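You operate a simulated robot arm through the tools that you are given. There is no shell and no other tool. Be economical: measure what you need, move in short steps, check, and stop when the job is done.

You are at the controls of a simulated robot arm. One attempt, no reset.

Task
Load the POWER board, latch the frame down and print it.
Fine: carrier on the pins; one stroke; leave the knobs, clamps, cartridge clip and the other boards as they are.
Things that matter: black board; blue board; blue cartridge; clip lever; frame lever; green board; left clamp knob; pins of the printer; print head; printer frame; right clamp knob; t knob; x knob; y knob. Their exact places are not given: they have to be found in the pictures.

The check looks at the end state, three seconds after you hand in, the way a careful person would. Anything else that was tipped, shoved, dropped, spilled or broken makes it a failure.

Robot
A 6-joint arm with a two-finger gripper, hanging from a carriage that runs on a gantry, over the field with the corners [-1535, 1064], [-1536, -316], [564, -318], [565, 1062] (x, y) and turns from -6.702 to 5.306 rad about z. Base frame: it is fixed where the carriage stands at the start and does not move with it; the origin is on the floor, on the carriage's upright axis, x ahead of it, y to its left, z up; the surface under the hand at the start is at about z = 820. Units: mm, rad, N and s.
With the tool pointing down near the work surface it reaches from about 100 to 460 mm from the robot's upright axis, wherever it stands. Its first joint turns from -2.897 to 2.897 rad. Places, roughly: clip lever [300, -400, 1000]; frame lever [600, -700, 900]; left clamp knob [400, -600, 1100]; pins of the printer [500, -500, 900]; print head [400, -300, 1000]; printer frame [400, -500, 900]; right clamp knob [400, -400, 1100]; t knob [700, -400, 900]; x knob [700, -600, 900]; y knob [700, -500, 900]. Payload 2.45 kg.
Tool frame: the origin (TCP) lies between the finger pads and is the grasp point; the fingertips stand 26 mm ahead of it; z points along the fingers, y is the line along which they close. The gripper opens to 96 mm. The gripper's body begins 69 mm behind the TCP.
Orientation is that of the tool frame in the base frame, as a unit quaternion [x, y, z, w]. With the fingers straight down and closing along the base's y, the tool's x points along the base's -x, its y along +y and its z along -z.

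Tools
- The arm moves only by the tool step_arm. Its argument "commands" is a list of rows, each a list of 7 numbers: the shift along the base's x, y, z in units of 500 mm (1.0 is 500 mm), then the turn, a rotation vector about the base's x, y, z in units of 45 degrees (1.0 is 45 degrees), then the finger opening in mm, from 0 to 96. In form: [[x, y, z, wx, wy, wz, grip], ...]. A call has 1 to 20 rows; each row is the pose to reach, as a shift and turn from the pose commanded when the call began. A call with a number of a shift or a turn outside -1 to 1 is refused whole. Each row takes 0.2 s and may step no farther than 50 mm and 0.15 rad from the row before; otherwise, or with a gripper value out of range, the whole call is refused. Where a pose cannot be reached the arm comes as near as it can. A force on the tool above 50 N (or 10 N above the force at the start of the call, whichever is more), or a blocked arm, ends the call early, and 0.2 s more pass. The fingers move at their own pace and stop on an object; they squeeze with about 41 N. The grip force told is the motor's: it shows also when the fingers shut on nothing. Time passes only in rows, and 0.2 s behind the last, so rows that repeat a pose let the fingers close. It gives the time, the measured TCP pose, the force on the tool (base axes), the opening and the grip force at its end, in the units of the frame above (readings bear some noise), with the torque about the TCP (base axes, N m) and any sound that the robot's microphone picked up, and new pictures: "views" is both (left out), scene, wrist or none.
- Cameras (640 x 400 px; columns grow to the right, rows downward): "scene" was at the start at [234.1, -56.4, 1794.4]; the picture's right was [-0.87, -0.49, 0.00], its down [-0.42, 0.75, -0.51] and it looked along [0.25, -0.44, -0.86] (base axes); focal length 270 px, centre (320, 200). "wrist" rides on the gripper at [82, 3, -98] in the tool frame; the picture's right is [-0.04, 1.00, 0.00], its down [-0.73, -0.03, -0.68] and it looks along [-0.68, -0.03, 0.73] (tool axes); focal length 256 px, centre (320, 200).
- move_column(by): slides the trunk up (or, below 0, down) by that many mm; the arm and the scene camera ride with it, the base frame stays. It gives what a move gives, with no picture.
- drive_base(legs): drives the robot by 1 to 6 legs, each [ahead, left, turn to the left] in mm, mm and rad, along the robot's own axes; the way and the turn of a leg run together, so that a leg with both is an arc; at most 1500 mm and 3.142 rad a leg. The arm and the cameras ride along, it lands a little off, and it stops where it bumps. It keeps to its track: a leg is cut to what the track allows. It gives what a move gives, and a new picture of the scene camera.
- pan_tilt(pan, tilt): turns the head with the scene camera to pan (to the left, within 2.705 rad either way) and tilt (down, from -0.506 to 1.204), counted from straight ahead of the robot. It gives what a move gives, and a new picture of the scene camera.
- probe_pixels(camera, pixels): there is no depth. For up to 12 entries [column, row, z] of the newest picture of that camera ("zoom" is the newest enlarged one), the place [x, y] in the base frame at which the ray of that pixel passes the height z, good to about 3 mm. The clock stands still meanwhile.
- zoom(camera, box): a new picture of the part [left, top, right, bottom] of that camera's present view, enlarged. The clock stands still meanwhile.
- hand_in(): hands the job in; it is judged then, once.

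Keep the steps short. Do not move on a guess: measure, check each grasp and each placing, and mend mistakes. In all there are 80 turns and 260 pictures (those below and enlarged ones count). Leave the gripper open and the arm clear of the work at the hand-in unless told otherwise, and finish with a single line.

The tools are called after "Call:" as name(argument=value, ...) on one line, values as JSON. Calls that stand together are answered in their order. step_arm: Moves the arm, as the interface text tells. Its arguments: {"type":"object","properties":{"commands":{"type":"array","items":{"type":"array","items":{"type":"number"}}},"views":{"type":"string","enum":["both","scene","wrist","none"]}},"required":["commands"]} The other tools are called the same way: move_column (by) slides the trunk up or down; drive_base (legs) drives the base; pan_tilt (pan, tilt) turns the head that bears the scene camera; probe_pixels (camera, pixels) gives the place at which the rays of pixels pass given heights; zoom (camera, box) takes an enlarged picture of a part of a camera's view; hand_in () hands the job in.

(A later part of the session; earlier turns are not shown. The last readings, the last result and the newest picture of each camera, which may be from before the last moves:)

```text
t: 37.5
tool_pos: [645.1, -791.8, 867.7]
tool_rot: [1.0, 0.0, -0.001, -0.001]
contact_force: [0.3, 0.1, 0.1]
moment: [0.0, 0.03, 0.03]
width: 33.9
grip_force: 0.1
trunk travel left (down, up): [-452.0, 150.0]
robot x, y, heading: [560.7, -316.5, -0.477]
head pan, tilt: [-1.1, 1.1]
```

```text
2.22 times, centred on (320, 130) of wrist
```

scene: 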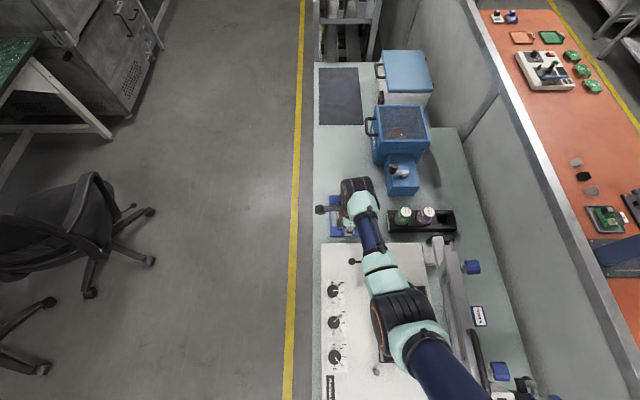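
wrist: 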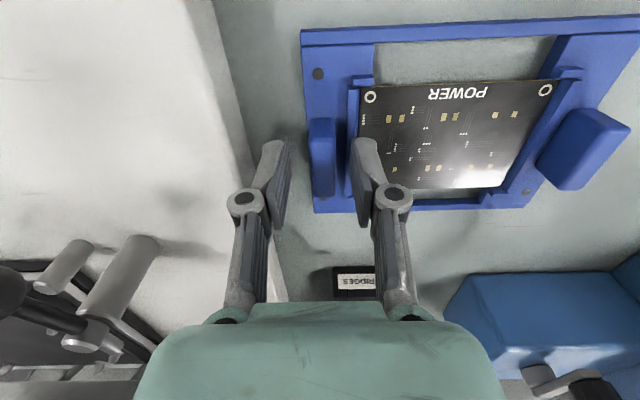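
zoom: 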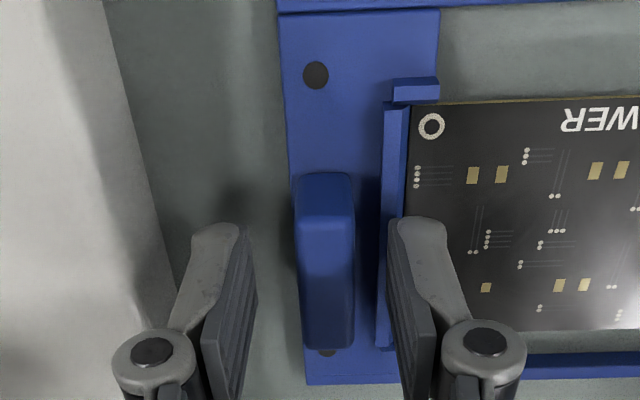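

No contact, and the fin is between the pads. I'll close.

Call:
step_arm(commands=[[0, 0, 0, 0, 0, 0, 10], [0, 0, 0, 0, 0, 0, 0], [0, 0, 0, 0, 0, 0, 0]], views="wrist")

```text
t: 38.2
tool_pos: [645.6, -790.8, 869.4]
tool_rot: [1.0, -0.001, 0.0, -0.001]
contact_force: [-0.1, 0.1, 0.1]
moment: [0.01, 0.0, 0.03]
width: 13.3
grip_force: 39.9
trunk travel left (down, up): [-452.0, 150.0]
robot x, y, heading: [565.4, -315.9, -0.478]
head pan, tilt: [-1.1, 1.1]
```

wrist: 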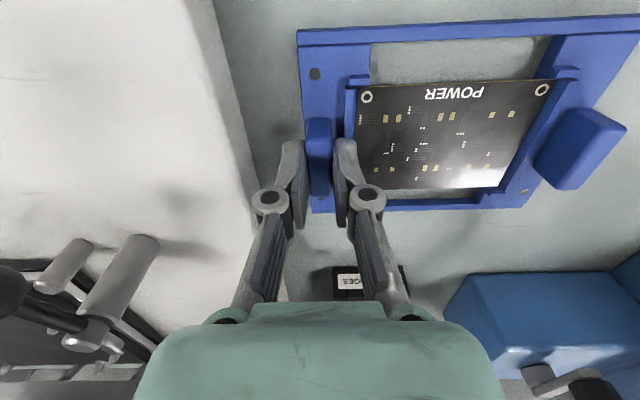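

Gripped (13.3 mm, 40 N). I'll lift gently and check for tilt.

Call:
step_arm(commands=[[0, 0, 0.01, 0, 0, 0, 0], [0, 0, 0.025, 0, 0, 0, 0], [0, 0, 0.05, 0, 0, 0, 0], [0, 0, 0.08, 0, 0, 0, 0], [0, 0, 0.08, 0, 0, 0, 0]], views="both")

```text
t: 39.5
tool_pos: [645.2, -791.1, 908.5]
tool_rot: [1.0, 0.0, -0.001, -0.001]
contact_force: [0.3, -0.3, -1.9]
moment: [0.1, 0.03, 0.0]
width: 13.5
grip_force: 39.9
trunk travel left (down, up): [-452.0, 150.0]
robot x, y, heading: [563.4, -312.3, -0.48]
head pan, tilt: [-1.1, 1.1]
```

scene: 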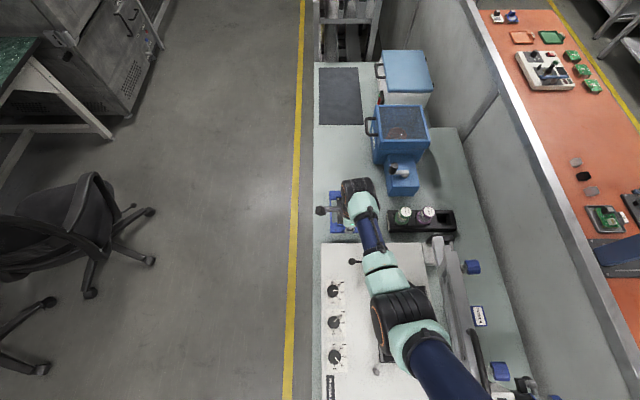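
wrist: 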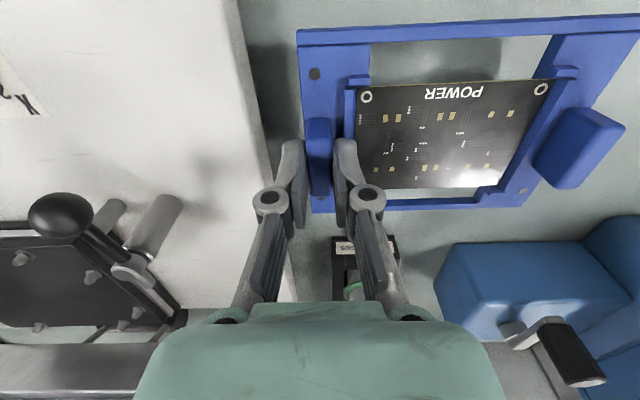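

Solid: 1.9 N load, no tilt. I'll raise to z≈1010 and carry it along +y over the lever to beside the nest.

Call:
step_arm(commands=[[0, 0, 0.08, 0, 0, 0, 0], [0, 0, 0.16, 0, 0, 0, 0], [0, 0, 0.21, 0, 0, 0, 0], [0, 0.08, 0.21, 0, 0, 0, 0], [0, 0.16, 0.21, 0, 0, 0, 0], [0, 0.25, 0.21, 0, 0, 0, 0], [0, 0.34, 0.21, 0, 0, 0, 0], [0, 0.43, 0.21, 0, 0, 0, 0], [0, 0.52, 0.21, 0, 0, 0, 0], [0, 0.61, 0.21, 0, 0, 0, 0], [0, 0.7, 0.21, 0, 0, 0, 0], [0, 0.7, 0.21, 0, 0, 0, 0]], views="both")

```text
t: 42.0
tool_pos: [645.3, -440.9, 1012.6]
tool_rot: [1.0, 0.0, 0.0, -0.001]
contact_force: [-1.3, -0.4, -2.2]
moment: [0.05, -0.01, 0.0]
width: 13.3
grip_force: 39.9
trunk travel left (down, up): [-452.0, 150.0]
robot x, y, heading: [561.2, -313.0, -0.478]
head pan, tilt: [-1.1, 1.1]
```

scene: 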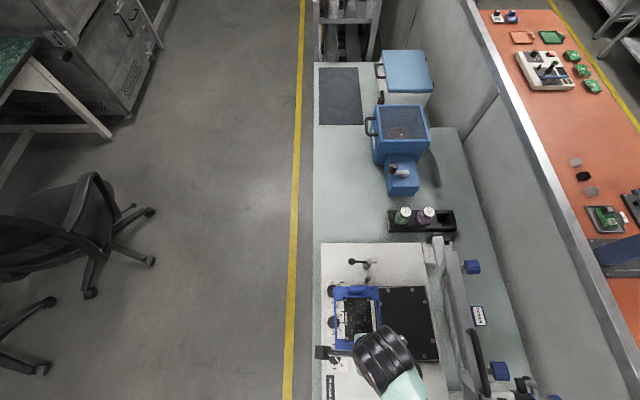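
wrist: 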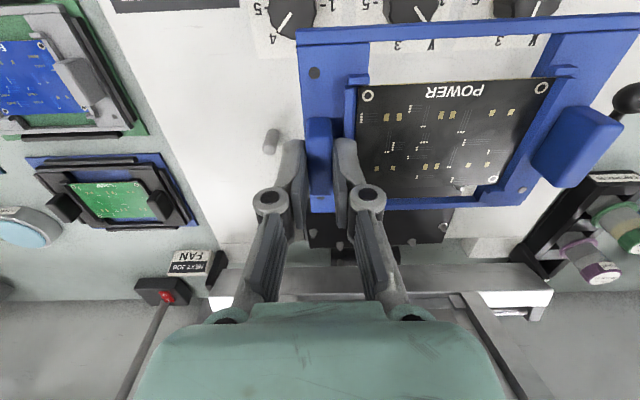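

The carrier is over the deck. I'll check where the raised frame's edge is before moving toward −x.

Call:
zoom(camera="scene", box=[310, 230, 530, 400])

Call:
probe_pixels(camera="scene", pixels=[[430, 245, 950], [458, 250, 1100], [458, 250, 1150], [470, 335, 1150], [470, 335, 1100], [437, 320, 880], [390, 290, 880]])

```text
2.35 times, centred on (420, 315) of scene
```

zoom: 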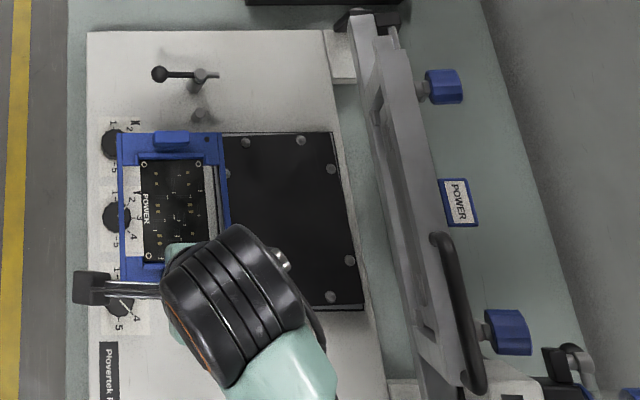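

```text
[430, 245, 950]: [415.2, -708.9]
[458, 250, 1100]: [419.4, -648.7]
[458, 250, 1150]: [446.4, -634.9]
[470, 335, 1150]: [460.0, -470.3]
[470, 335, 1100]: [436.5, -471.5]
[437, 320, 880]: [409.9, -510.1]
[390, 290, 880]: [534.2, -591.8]
```

The frame stands about vertical at x≈405, with its handle and knobs on the far side, so there's room. I'll move toward the nest and turn +2° to match the pin plate.

Call:
step_arm(commands=[[-0.08, 0, 0, 0, 0, 0.02, 0], [-0.16, 0, 0, 0, 0, 0.04, 0], [-0.24, 0, -0.02, 0, 0, 0.04, 0], [-0.29, 0, -0.04, 0, 0, 0.04, 0], [-0.29, 0, -0.04, 0, 0, 0.04, 0]], views="both")

Call:
zoom(camera="scene", box=[330, 270, 490, 400])

```text
t: 43.2
tool_pos: [506.6, -442.8, 992.8]
tool_rot: [1.0, 0.017, 0.001, -0.001]
contact_force: [-0.2, 0.1, -0.2]
moment: [0.07, -0.02, -0.03]
width: 13.1
grip_force: 39.4
trunk travel left (down, up): [-452.0, 150.0]
robot x, y, heading: [563.3, -315.6, -0.481]
head pan, tilt: [-1.1, 1.1]
```

scene: 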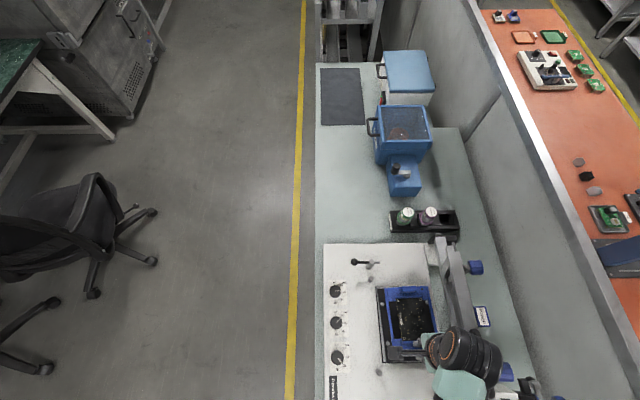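
wrist: 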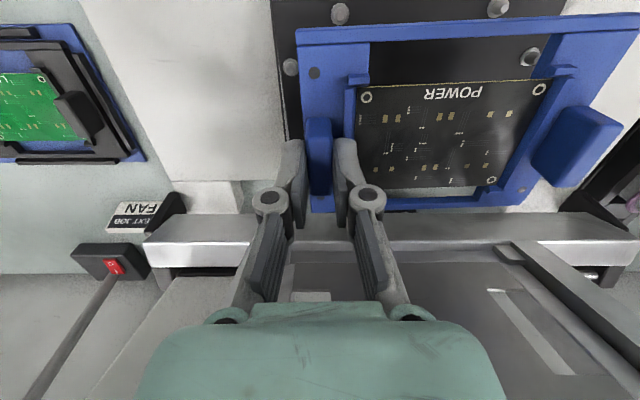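

```text
3.08 times, centred on (410, 335) of scene
```

zoom: 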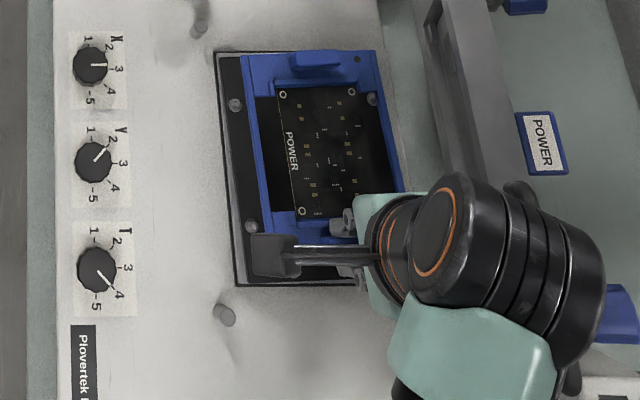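

The wrist joint bulges toward the frame, so I'll check clearances with probes.

Call:
probe_pixels(camera="scene", pixels=[[502, 367, 1200], [502, 367, 1250], [474, 345, 1250], [455, 262, 1000], [468, 330, 1100], [500, 378, 1100], [514, 378, 1100], [476, 267, 1100], [478, 335, 1150], [482, 345, 1150]])

Call:
zoom(camera="scene", box=[420, 230, 550, 400])

```text
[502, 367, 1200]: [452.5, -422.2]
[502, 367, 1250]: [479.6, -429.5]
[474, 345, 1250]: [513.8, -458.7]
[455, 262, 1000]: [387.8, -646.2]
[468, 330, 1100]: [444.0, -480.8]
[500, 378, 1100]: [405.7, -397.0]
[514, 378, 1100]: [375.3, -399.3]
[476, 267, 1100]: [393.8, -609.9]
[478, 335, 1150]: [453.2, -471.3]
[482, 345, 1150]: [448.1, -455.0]
```

```text
2.35 times, centred on (485, 315) of scene
```

zoom: 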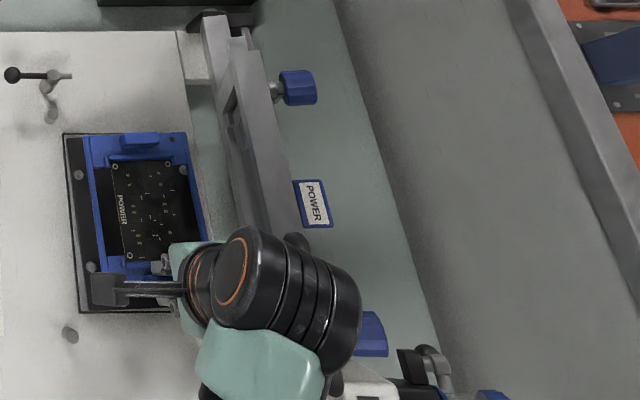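

Clearance is fine (about 40 mm). Now the upper pins are seen nearly straight down, so I'll refine their positions.

Call:
zoom(camera="wrist", box=[270, 0, 370, 90])

Call:
zoom(camera="wrist", box=[470, 0, 570, 90])

Call:
zoom(camera="wrist", box=[280, 10, 640, 220])

```text
4.44 times, centred on (320, 45) of wrist
```

zoom: 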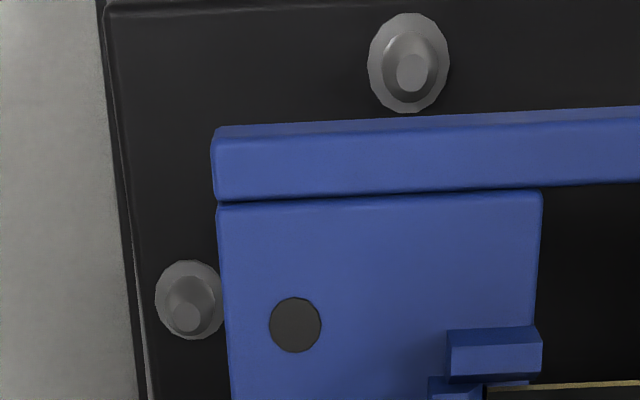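

```text
4.44 times, centred on (520, 45) of wrist
```

zoom: 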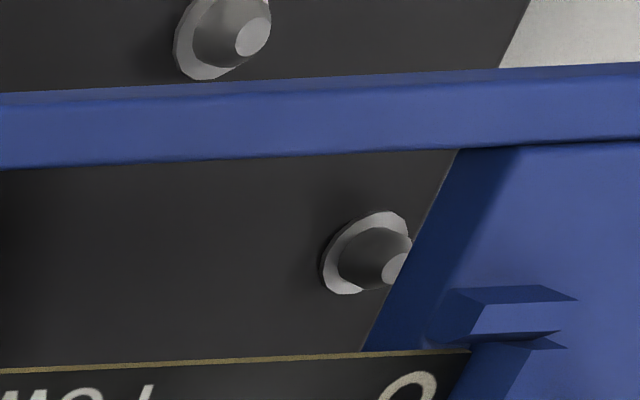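

```text
1.78 times, centred on (460, 115) of wrist
```

zoom: 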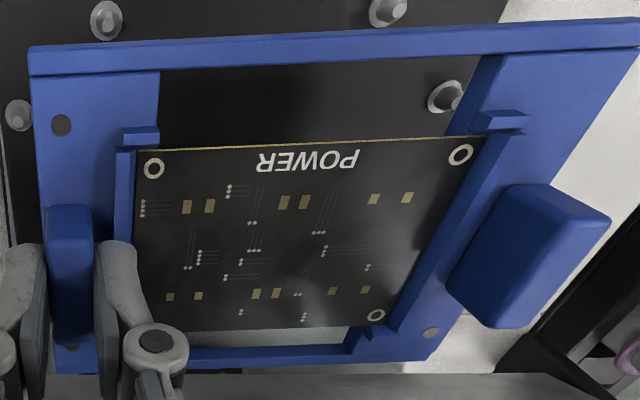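

I'll probe pins and carrier in this same view, each at its own height, for a consistent comparison.

Call:
probe_pixels(camera="wrist", pixels=[[340, 14.1, 887], [290.7, 67.5, 887], [498, 7.8, 887], [530.8, 56.9, 887], [314.4, 73.2, 952], [318.4, 198, 952], [521.8, 189.7, 952], [298, 30.3, 952], [297, 45, 944], [365, 80.5, 958], [540, 86.5, 958]])

```text
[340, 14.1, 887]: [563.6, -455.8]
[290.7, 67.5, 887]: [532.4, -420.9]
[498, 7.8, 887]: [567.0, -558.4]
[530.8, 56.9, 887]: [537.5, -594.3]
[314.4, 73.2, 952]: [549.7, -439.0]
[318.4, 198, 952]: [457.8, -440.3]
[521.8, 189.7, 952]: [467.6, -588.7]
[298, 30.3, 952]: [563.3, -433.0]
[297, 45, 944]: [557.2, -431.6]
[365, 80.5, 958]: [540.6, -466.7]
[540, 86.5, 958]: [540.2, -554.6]
```

Call:
probe_pixels(camera="wrist", pixels=[[296.4, 28.8, 944], [448, 20.9, 944], [592, 14, 944], [318.6, 44.1, 944]])

```text
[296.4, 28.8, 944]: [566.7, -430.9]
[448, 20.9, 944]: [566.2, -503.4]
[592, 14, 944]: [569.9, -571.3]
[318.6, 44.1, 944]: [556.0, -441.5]
```

The carrier's +x edge is at about 567.5 and needs about 559.5; y needs +5. I'll shift and lower to just above the pegs.

Call:
step_arm(commands=[[-0.016, 0.01, -0.02, 0, 0, 0, 0], [-0.016, 0.01, -0.05, 0, 0, 0, 0], [-0.016, 0.01, -0.066, 0, 0, 0, 0], [-0.016, 0.01, -0.066, 0, 0, 0, 0]], views="both")

Call:
zoom(camera="wrist", box=[270, 0, 430, 100])

Call:
zoom(camera="wrist", box=[440, 0, 640, 125])

Call:
zoom(camera="scene", box=[370, 270, 450, 370])

```text
t: 44.2
tool_pos: [507.5, -437.6, 960.0]
tool_rot: [1.0, 0.016, 0.003, 0.002]
contact_force: [-0.1, 0.5, -0.7]
moment: [0.06, -0.02, -0.01]
width: 12.9
grip_force: 39.4
trunk travel left (down, up): [-452.0, 150.0]
robot x, y, heading: [566.1, -314.7, -0.479]
head pan, tilt: [-1.1, 1.1]
```

scene: 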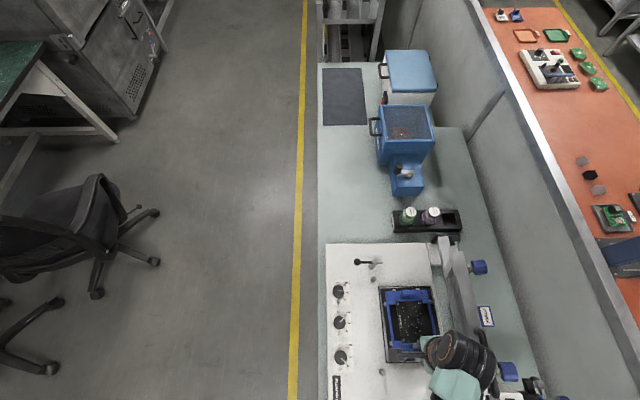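
wrist: 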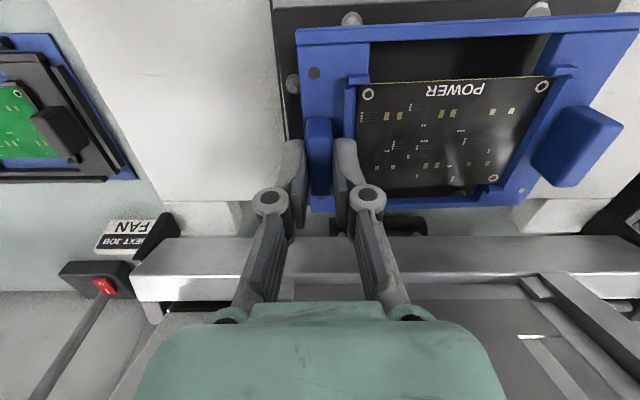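

```text
4.00 times, centred on (350, 50) of wrist
```

zoom: 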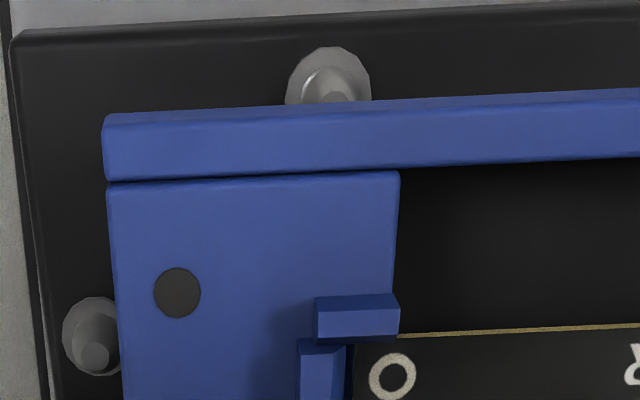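

```text
3.20 times, centred on (540, 62) of wrist
```

zoom: 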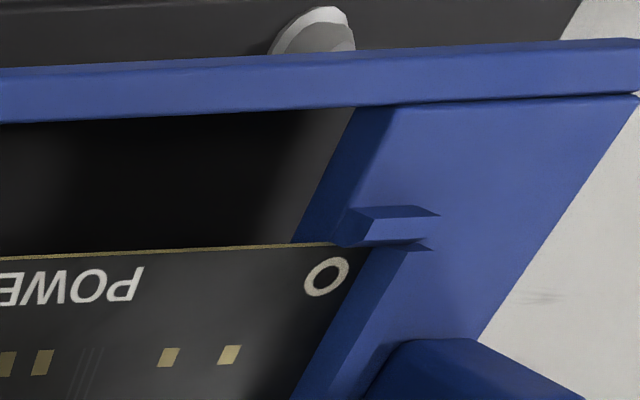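

```text
4.00 times, centred on (410, 320) of scene
```

zoom: 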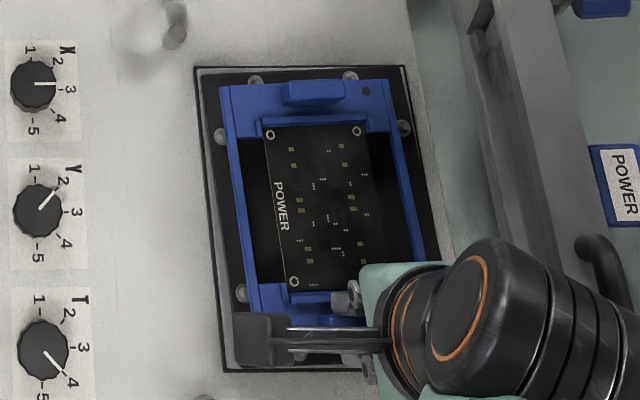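

The tool did not shift −x as commanded (507.5 instead of ≈499), so the wrist may be touching the frame. I'll raise 20 mm and compare.

Call:
step_arm(commands=[[0, 0, 0.02, 0, 0, 0, 0], [0, 0, 0.04, 0, 0, 0, 0], [0, 0, 0.04, 0, 0, 0, 0]], views="scene")

Call:
zoom(camera="scene", box=[400, 230, 540, 400])

```text
t: 45.0
tool_pos: [508.1, -432.7, 976.4]
tool_rot: [1.0, 0.016, 0.008, -0.005]
contact_force: [1.3, 0.0, -0.6]
moment: [0.1, -0.02, -0.02]
width: 13.1
grip_force: 39.7
trunk travel left (down, up): [-452.0, 150.0]
robot x, y, heading: [566.2, -312.0, -0.479]
head pan, tilt: [-1.1, 1.1]
```

scene: 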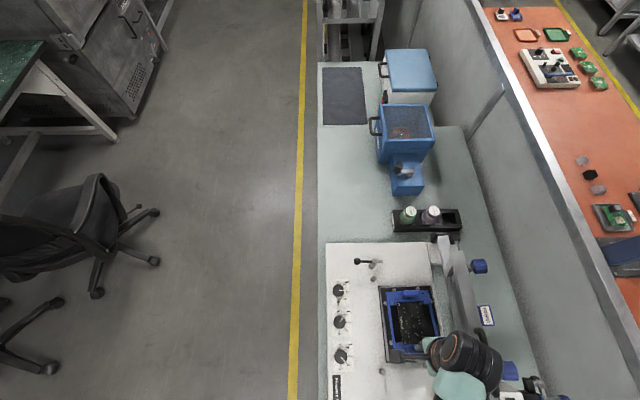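

```text
2.35 times, centred on (470, 315) of scene
```

zoom: 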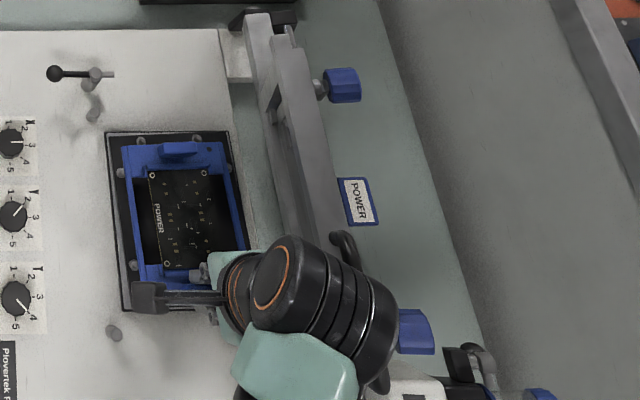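

Something is pressing: the tool tilts slightly and the whole picture has shifted a few pixels. I'll back off toward +x.

Call:
step_arm(commands=[[0.03, 0, 0, 0, 0, 0, 0], [0.08, 0, 0, 0, 0, 0, 0], [0.16, 0, 0.02, 0, 0, 0, 0], [0.16, 0, 0.02, 0, 0, 0, 0]], views="both")

```text
t: 46.0
tool_pos: [571.6, -435.3, 990.1]
tool_rot: [1.0, 0.016, -0.001, 0.001]
contact_force: [0.4, 0.8, -1.6]
moment: [0.11, 0.02, -0.01]
width: 12.9
grip_force: 40.0
trunk travel left (down, up): [-452.0, 150.0]
robot x, y, heading: [565.6, -314.9, -0.485]
head pan, tilt: [-1.1, 1.1]
```

scene: 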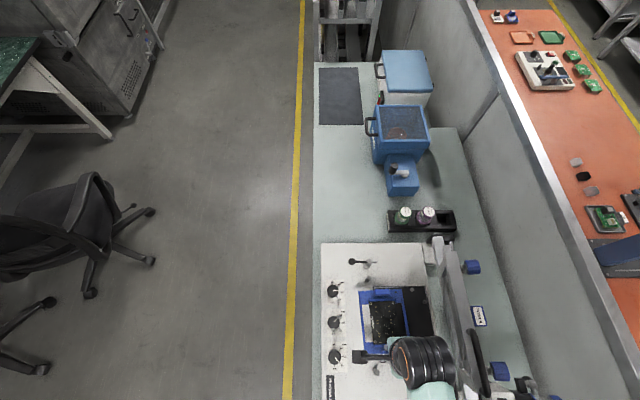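
wrist: 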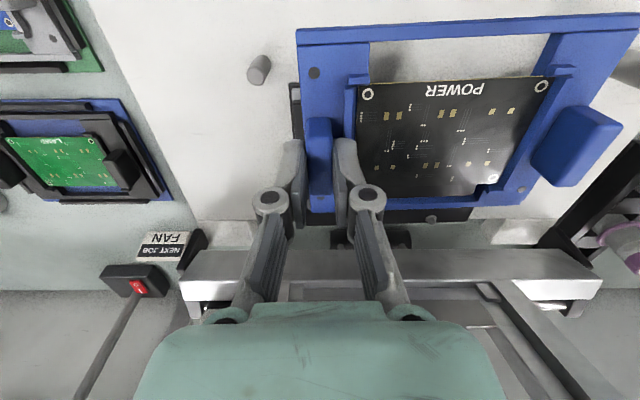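

Free again, and the printer is unmoved. The wrist joint is too close to the upright frame for a vertical grip, so I'll set the carrier back down and re-grip the fin with the hand leaning about 20° toward +x. First, back over the tray spot.

Call:
step_arm(commands=[[0.05, 0, 0.04, 0, 0, 0, 0], [0.1, 0, 0.05, 0, 0, 0, 0], [0.147, -0.04, 0.05, 0, 0, 0, 0], [0.147, -0.13, 0.05, 0, 0, 0, 0], [0.147, -0.22, 0.05, 0, 0, 0, 0], [0.147, -0.31, 0.05, 0, 0, 0, 0], [0.147, -0.4, 0.05, 0, 0, 0, 0], [0.147, -0.49, 0.05, 0, 0, 0, 0], [0.147, -0.58, 0.05, 0, 0, 0, 0], [0.147, -0.67, 0.05, 0, 0, 0, 0], [0.147, -0.71, 0.0, 0, 0, 0, 0], [0.147, -0.71, -0.08, 0, 0, 0, 0], [0.147, -0.71, -0.16, 0, 0, 0, 0], [0.147, -0.71, -0.16, 0, 0, 0, 0]], views="both")

```text
t: 49.0
tool_pos: [645.5, -790.7, 909.5]
tool_rot: [1.0, 0.015, 0.0, -0.001]
contact_force: [-0.4, 0.1, -1.8]
moment: [0.08, 0.02, 0.01]
width: 13.2
grip_force: 39.7
trunk travel left (down, up): [-452.0, 150.0]
robot x, y, heading: [564.0, -315.0, -0.477]
head pan, tilt: [-1.1, 1.1]
```

scene: 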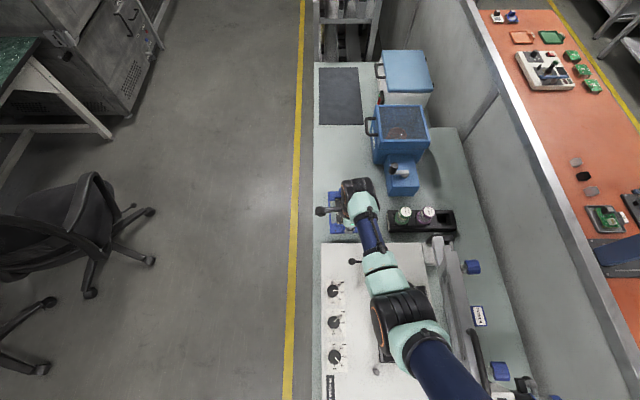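
wrist: 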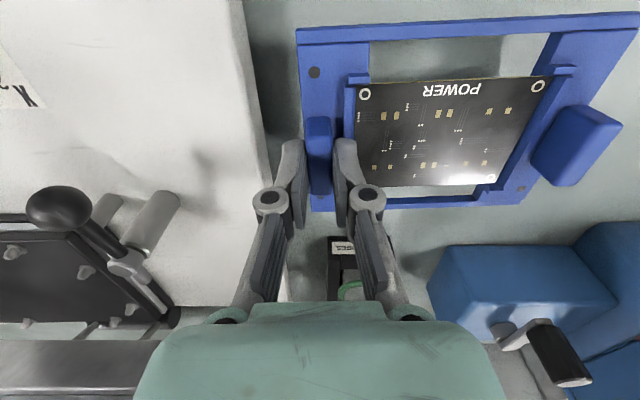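

Over the original spot. I'll lower 41 mm onto the table and release.

Call:
step_arm(commands=[[0, 0, -0.03, 0, 0, 0, 0], [0, 0, -0.06, 0, 0, 0, 0], [0, 0, -0.075, 0, 0, 0, 0], [0, 0, -0.081, 0, 0, 0, 0], [0, 0, -0.081, 0, 0, 0, 0]], views="none")

Call:
step_arm(commands=[[0, 0, 0, 0, 0, 0, 22], [0, 0, 0, 0, 0, 0, 34], [0, 0, 0, 0, 0, 0, 34]], views="wrist")

```text
t: 50.2
tool_pos: [643.5, -790.7, 868.3]
tool_rot: [1.0, 0.016, -0.001, -0.002]
contact_force: [0.5, -0.3, -1.2]
moment: [0.02, -0.05, 0.01]
width: 13.4
grip_force: 39.6
trunk travel left (down, up): [-452.0, 150.0]
robot x, y, heading: [568.4, -316.0, -0.475]
head pan, tilt: [-1.1, 1.1]
```

```text
t: 51.0
tool_pos: [645.9, -791.3, 871.0]
tool_rot: [1.0, 0.016, -0.001, -0.001]
contact_force: [0.6, -0.4, 0.0]
moment: [0.02, 0.0, 0.02]
width: 34.1
grip_force: 0.2
trunk travel left (down, up): [-452.0, 150.0]
robot x, y, heading: [563.0, -316.3, -0.479]
head pan, tilt: [-1.1, 1.1]
```

wrist: 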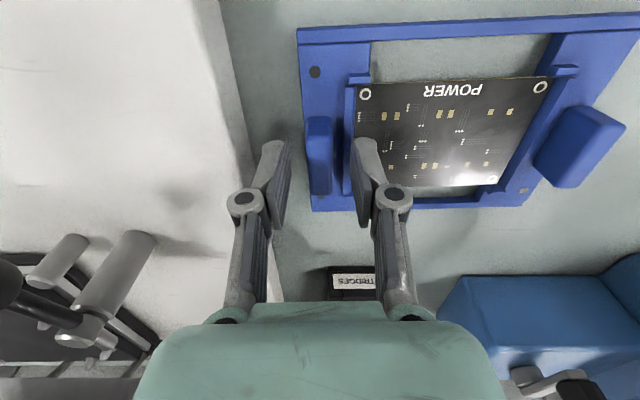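

Released cleanly. I'll rise 25 mm and lean the tool 20° about y.

Call:
step_arm(commands=[[0, 0, 0.05, 0, 0, 0, 34], [0, 0, 0.05, 0, 0.15, 0, 34], [0, 0, 0.05, 0, 0.3, 0, 34], [0, 0, 0.05, 0, 0.444, 0, 34], [0, 0, 0.05, 0, 0.444, 0, 34]], views="both")

```text
t: 52.2
tool_pos: [645.4, -790.2, 894.2]
tool_rot: [0.984, 0.016, -0.175, -0.004]
contact_force: [-0.1, -0.6, 0.2]
moment: [-0.01, 0.02, 0.01]
width: 34.0
grip_force: 0.1
trunk travel left (down, up): [-452.0, 150.0]
robot x, y, heading: [564.3, -315.2, -0.477]
head pan, tilt: [-1.1, 1.1]
```

scene: 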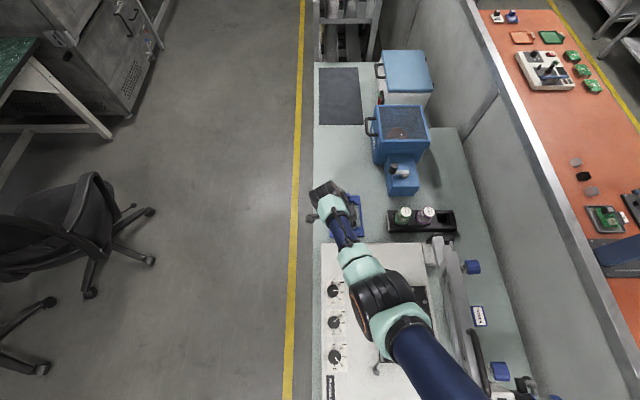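
wrist: 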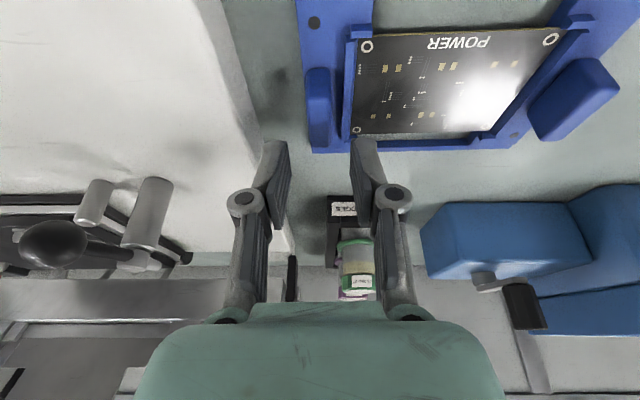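

Leaning worked. I'll lower to the fin again, shifted +7 in x so the pads centre on it, and grip.

Call:
step_arm(commands=[[0.014, 0, -0.02, 0, 0, 0, 34], [0.014, 0, -0.046, 0, 0, 0, 34], [0.014, 0, -0.048, 0, 0, 0, 34]], views="wrist")

Call:
step_arm(commands=[[0, 0, 0, 0, 0, 0, 10], [0, 0, 0, 0, 0, 0, 0], [0, 0, 0, 0, 0, 0, 0], [0, 0, 0.02, 0, 0, 0, 0], [0, 0, 0.06, 0, 0, 0, 0], [0, 0, 0.06, 0, 0, 0, 0]], views="wrist")

```text
t: 53.0
tool_pos: [653.6, -790.5, 869.7]
tool_rot: [0.985, 0.015, -0.174, -0.004]
contact_force: [1.0, -0.3, 0.2]
moment: [-0.02, -0.01, -0.03]
width: 34.2
grip_force: 0.1
trunk travel left (down, up): [-452.0, 150.0]
robot x, y, heading: [566.5, -313.5, -0.474]
head pan, tilt: [-1.1, 1.1]
```

wrist: 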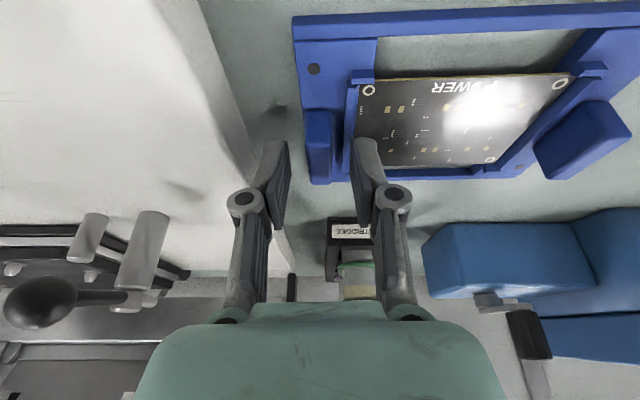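

```text
t: 54.5
tool_pos: [652.3, -791.3, 899.9]
tool_rot: [0.985, 0.015, -0.174, -0.004]
contact_force: [-0.2, 0.1, -1.1]
moment: [0.06, 0.02, 0.0]
width: 13.3
grip_force: 39.8
trunk travel left (down, up): [-452.0, 150.0]
robot x, y, heading: [562.3, -313.0, -0.478]
head pan, tilt: [-1.1, 1.1]
```

wrist: 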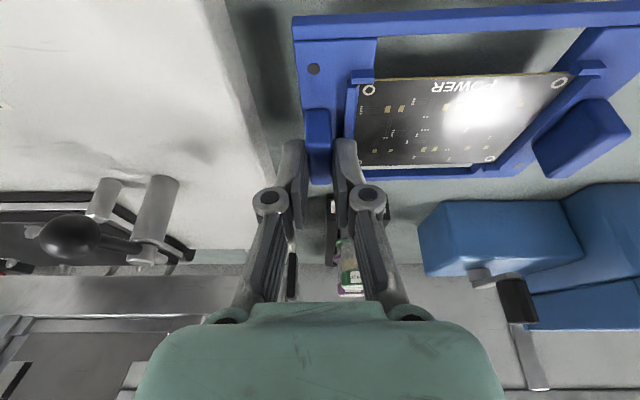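

Held level again with a firm grip. I'll carry it back over the nest as before, stopping at x≈530.

Call:
step_arm(commands=[[0, 0, 0.08, 0, 0, 0, 0], [0, 0, 0.16, 0, 0, 0, 0], [0, 0, 0.224, 0, 0, 0, 0], [0, 0.08, 0.224, 0, 0, 0, 0], [0, 0.16, 0.224, 0, 0, 0, 0], [0, 0.25, 0.224, 0, 0, 0, 0], [0, 0.34, 0.224, 0, 0, 0, 0], [0, 0.43, 0.224, 0, 0, 0, 0], [0, 0.52, 0.224, 0, 0, 0, 0], [0, 0.61, 0.224, 0, 0, 0, 0], [0, 0.706, 0.224, 0, 0, 0, 0], [-0.08, 0.706, 0.224, 0, 0, 0, 0], [-0.16, 0.706, 0.224, 0, 0, 0, 0], [-0.24, 0.706, 0.2, 0, 0, 0, 0], [-0.24, 0.706, 0.2, 0, 0, 0, 0]], views="both")

Call:
zoom(camera="scene", box=[350, 260, 530, 400])

```text
t: 57.6
tool_pos: [531.5, -437.4, 1001.1]
tool_rot: [0.985, 0.014, -0.174, -0.004]
contact_force: [-0.2, 0.2, -0.7]
moment: [0.07, 0.01, 0.01]
width: 13.3
grip_force: 39.3
out of reach, approached as far as the arm can: row 6, 7, 8, 9, 10, 11, 12
trunk travel left (down, up): [-452.0, 150.0]
robot x, y, heading: [565.7, -314.3, -0.479]
head pan, tilt: [-1.1, 1.1]
```

scene: 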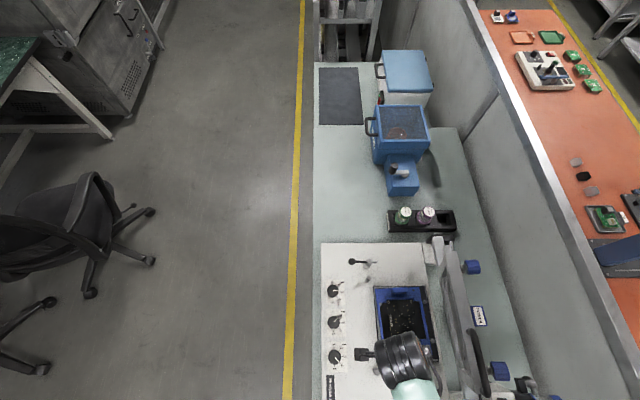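
wrist: 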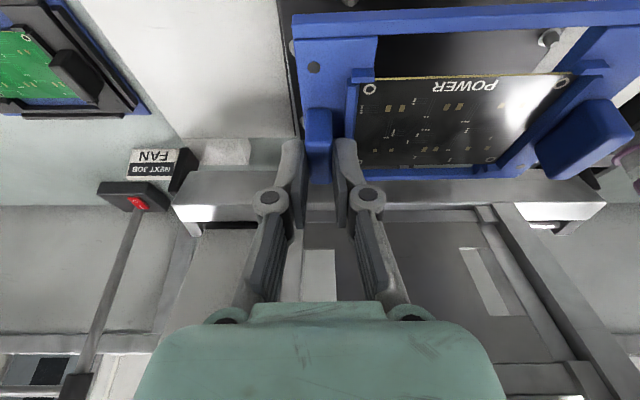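

```text
2.86 times, centred on (440, 330) of scene
```

zoom: 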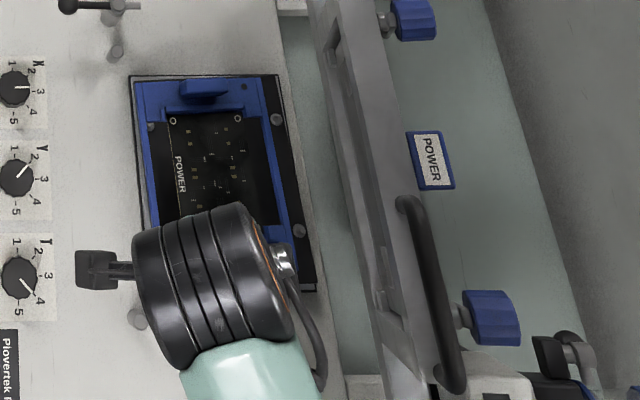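

The wrist now sits well clear of the frame. I'll move to x≈505, z≈962 and measure the alignment.

Call:
step_arm(commands=[[-0.03, 0, -0.03, 0, 0, 0, 0], [-0.054, 0, -0.078, 0, 0, 0, 0], [-0.054, 0, -0.078, 0, 0, 0, 0]], views="both")

Call:
zoom(camera="wrist", box=[270, 0, 430, 100])

Call:
zoom(camera="wrist", box=[480, 0, 640, 100])

Call:
zoom(camera="scene", box=[365, 270, 455, 370])

```text
t: 58.5
tool_pos: [503.8, -437.1, 962.0]
tool_rot: [0.985, 0.015, -0.174, -0.004]
contact_force: [0.6, 1.2, -0.1]
moment: [0.04, -0.02, -0.04]
width: 13.2
grip_force: 40.0
trunk travel left (down, up): [-452.0, 150.0]
robot x, y, heading: [565.2, -317.9, -0.484]
head pan, tilt: [-1.1, 1.1]
```

scene: 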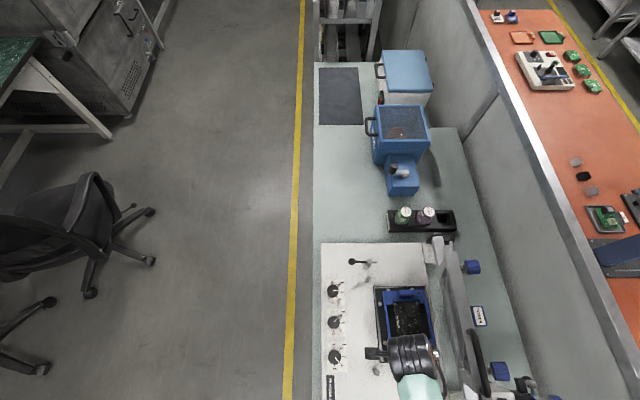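
wrist: 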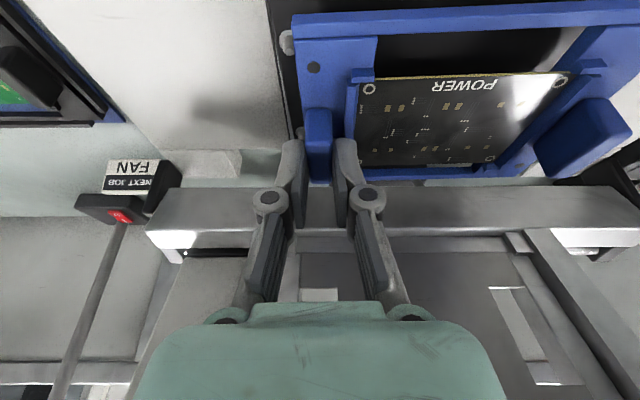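

```text
4.00 times, centred on (350, 50) of wrist
```

zoom: 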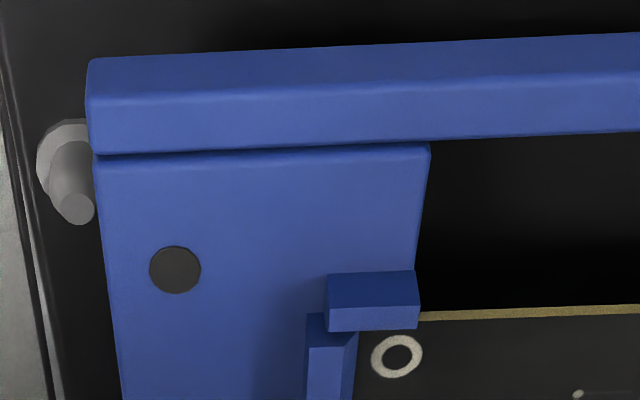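

```text
4.00 times, centred on (560, 50) of wrist
```

zoom: 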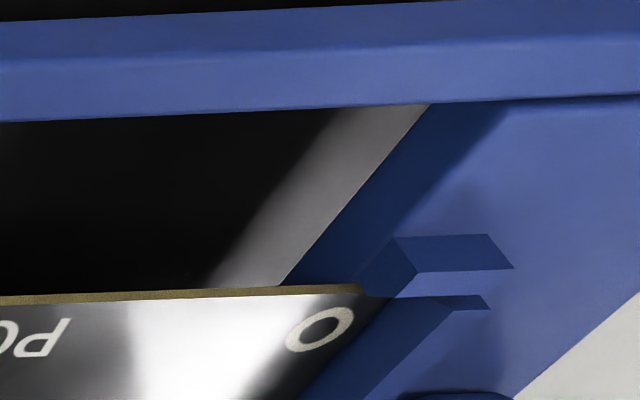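

```text
4.00 times, centred on (410, 320) of scene
```

zoom: 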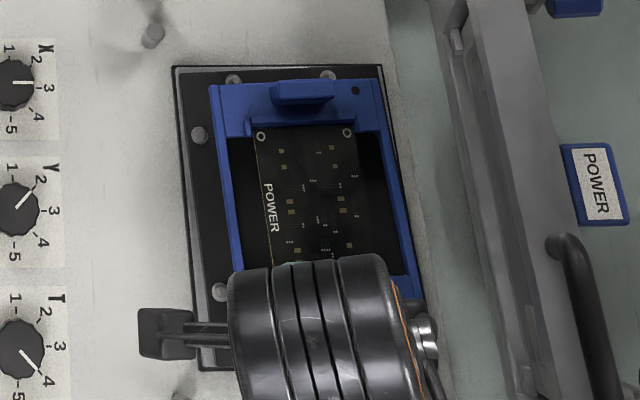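

I'll compare pins and carrier edges in the scene picture at their own heights.

Call:
probe_pixels(camera="scene", pixels=[[379.75, 303.75, 887], [385, 342.9, 887], [388.25, 290, 887], [411.75, 289, 887], [385.5, 303.75, 913], [385.5, 303.75, 923], [382.4, 291.5, 913], [425.5, 289.5, 913], [382.4, 291.5, 923], [425.5, 289.5, 923]])

Call:
zoom(camera="scene", box=[370, 280, 435, 322])

```text
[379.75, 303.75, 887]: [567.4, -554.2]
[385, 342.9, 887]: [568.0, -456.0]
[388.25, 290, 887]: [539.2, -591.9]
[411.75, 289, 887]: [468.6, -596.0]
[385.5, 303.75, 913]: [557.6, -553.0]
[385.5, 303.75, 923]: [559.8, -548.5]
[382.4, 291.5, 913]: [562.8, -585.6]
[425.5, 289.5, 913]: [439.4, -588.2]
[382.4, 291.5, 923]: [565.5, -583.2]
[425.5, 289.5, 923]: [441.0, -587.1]
```

```text
9.52 times, centred on (402, 301) of scene
```

zoom: 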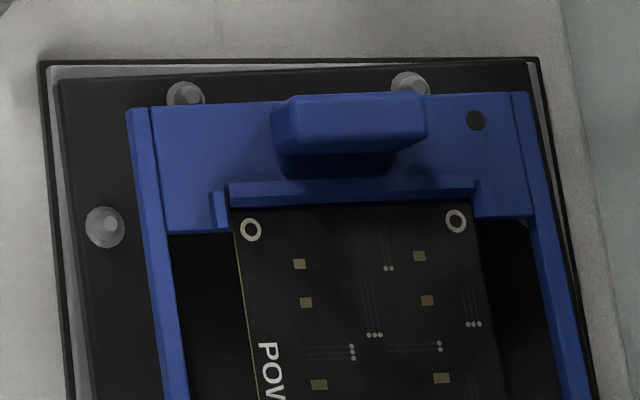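

Call:
probe_pixels(camera="wrist", pixels=[[287.3, 39.5, 887], [288.8, 52, 896], [293.2, 30, 913], [294, 42, 913], [293, 16, 913]])

```text
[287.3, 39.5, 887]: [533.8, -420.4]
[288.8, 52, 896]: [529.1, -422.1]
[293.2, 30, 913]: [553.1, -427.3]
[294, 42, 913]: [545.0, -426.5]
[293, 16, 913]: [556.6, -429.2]
```

y is good; x needs about −1.5. I'll lower in small steps toward seating (TCP ≈ 936).

Call:
step_arm(commands=[[-0.003, 0, -0.015, 0, 0, 0, 0], [-0.003, 0, -0.03, 0, 0, 0, 0], [-0.003, 0, -0.036, 0, 0, 0, 0], [-0.003, 0, -0.04, 0, 0, 0, 0], [-0.003, 0, -0.04, 0, 0, 0, 0]], views="both")

Call:
zoom(camera="scene", box=[370, 280, 435, 322])

Call:
zoom(camera="wrist", box=[270, 0, 430, 100])

```text
t: 59.6
tool_pos: [503.5, -438.5, 941.5]
tool_rot: [0.985, 0.015, -0.174, -0.004]
contact_force: [0.2, -0.3, -0.1]
moment: [0.02, -0.03, 0.09]
width: 13.1
grip_force: 39.6
trunk travel left (down, up): [-452.0, 150.0]
robot x, y, heading: [561.6, -312.9, -0.478]
head pan, tilt: [-1.1, 1.1]
```

scene: 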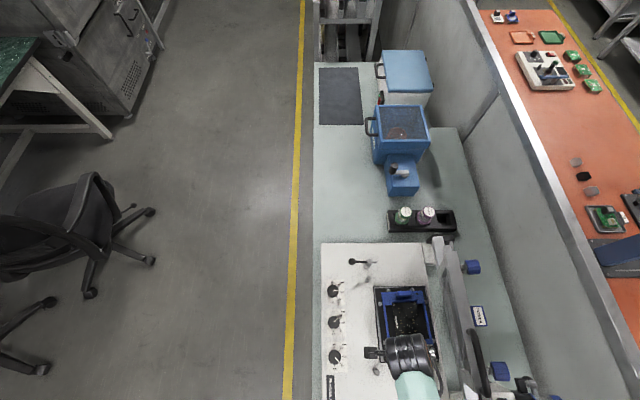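
wrist: 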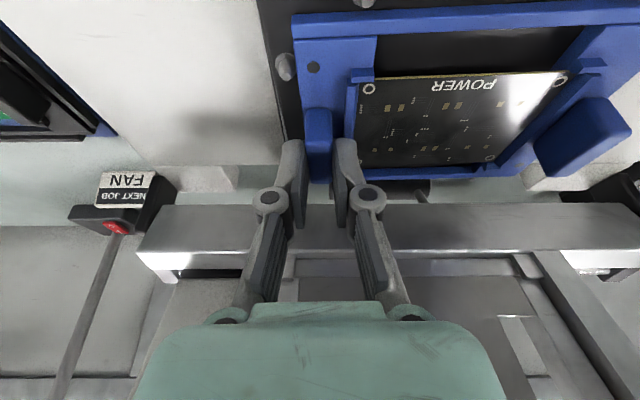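

```text
9.52 times, centred on (402, 301) of scene
```

zoom: 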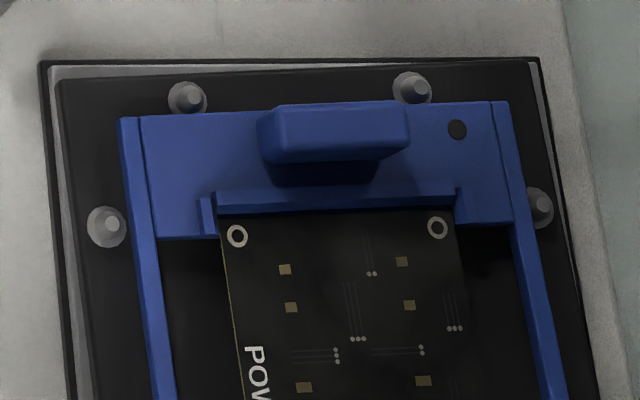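

```text
4.00 times, centred on (350, 50) of wrist
```

zoom: 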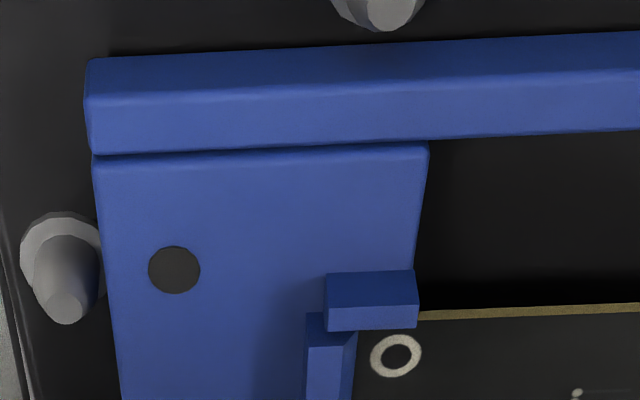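

The carrier sits centred inside all the pegs. I'll lower further in 2 mm steps until it touches.

Call:
step_arm(commands=[[0, 0, -0.004, 0, 0, 0, 0], [0, 0, -0.008, 0, 0, 0, 0], [0, 0, -0.012, 0, 0, 0, 0], [0, 0, -0.012, 0, 0, 0, 0]], views="none")

Call:
step_arm(commands=[[0, 0, -0.003, 0, 0, 0, 0], [0, 0, -0.006, 0, 0, 0, 0], [0, 0, -0.006, 0, 0, 0, 0]], views="both")

Call:
zoom(camera="scene", box=[370, 280, 435, 322])

Call:
zoom(camera="wrist", box=[270, 0, 430, 100])

```text
t: 60.6
tool_pos: [504.3, -437.4, 936.7]
tool_rot: [0.984, 0.015, -0.175, -0.004]
contact_force: [1.0, 3.2, 28.8]
moment: [0.0, 0.29, 0.0]
width: 13.3
grip_force: 39.6
trunk travel left (down, up): [-452.0, 150.0]
robot x, y, heading: [564.5, -314.5, -0.478]
head pan, tilt: [-1.1, 1.1]
```

```text
t: 61.5
tool_pos: [503.8, -437.8, 933.6]
tool_rot: [0.985, 0.015, -0.174, -0.004]
contact_force: [-0.1, 1.4, 29.4]
moment: [-0.03, 0.23, 0.05]
width: 13.4
grip_force: 39.4
trunk travel left (down, up): [-452.0, 150.0]
robot x, y, heading: [561.2, -313.9, -0.478]
head pan, tilt: [-1.1, 1.1]
```

scene: 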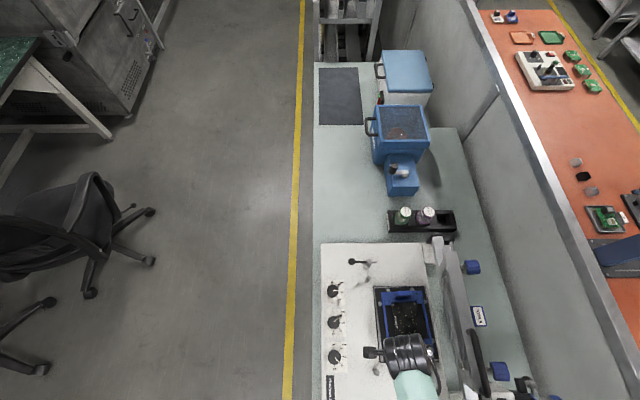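
wrist: 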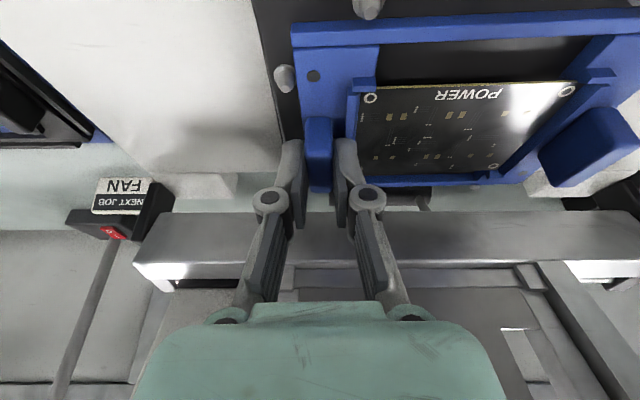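

```text
9.52 times, centred on (402, 301) of scene
```

zoom: 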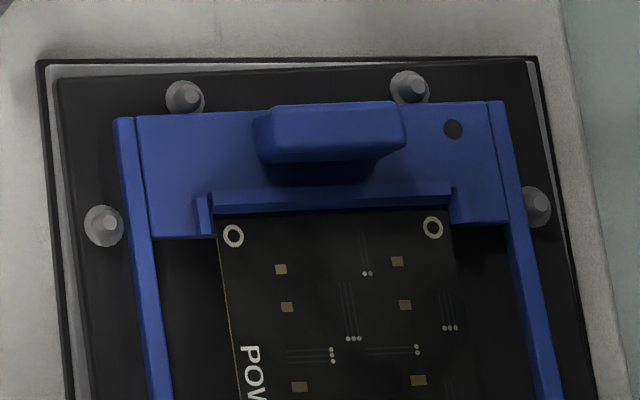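

```text
4.00 times, centred on (350, 50) of wrist
```

zoom: 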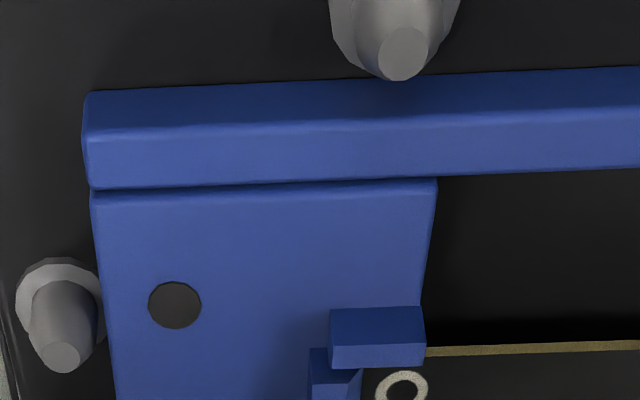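

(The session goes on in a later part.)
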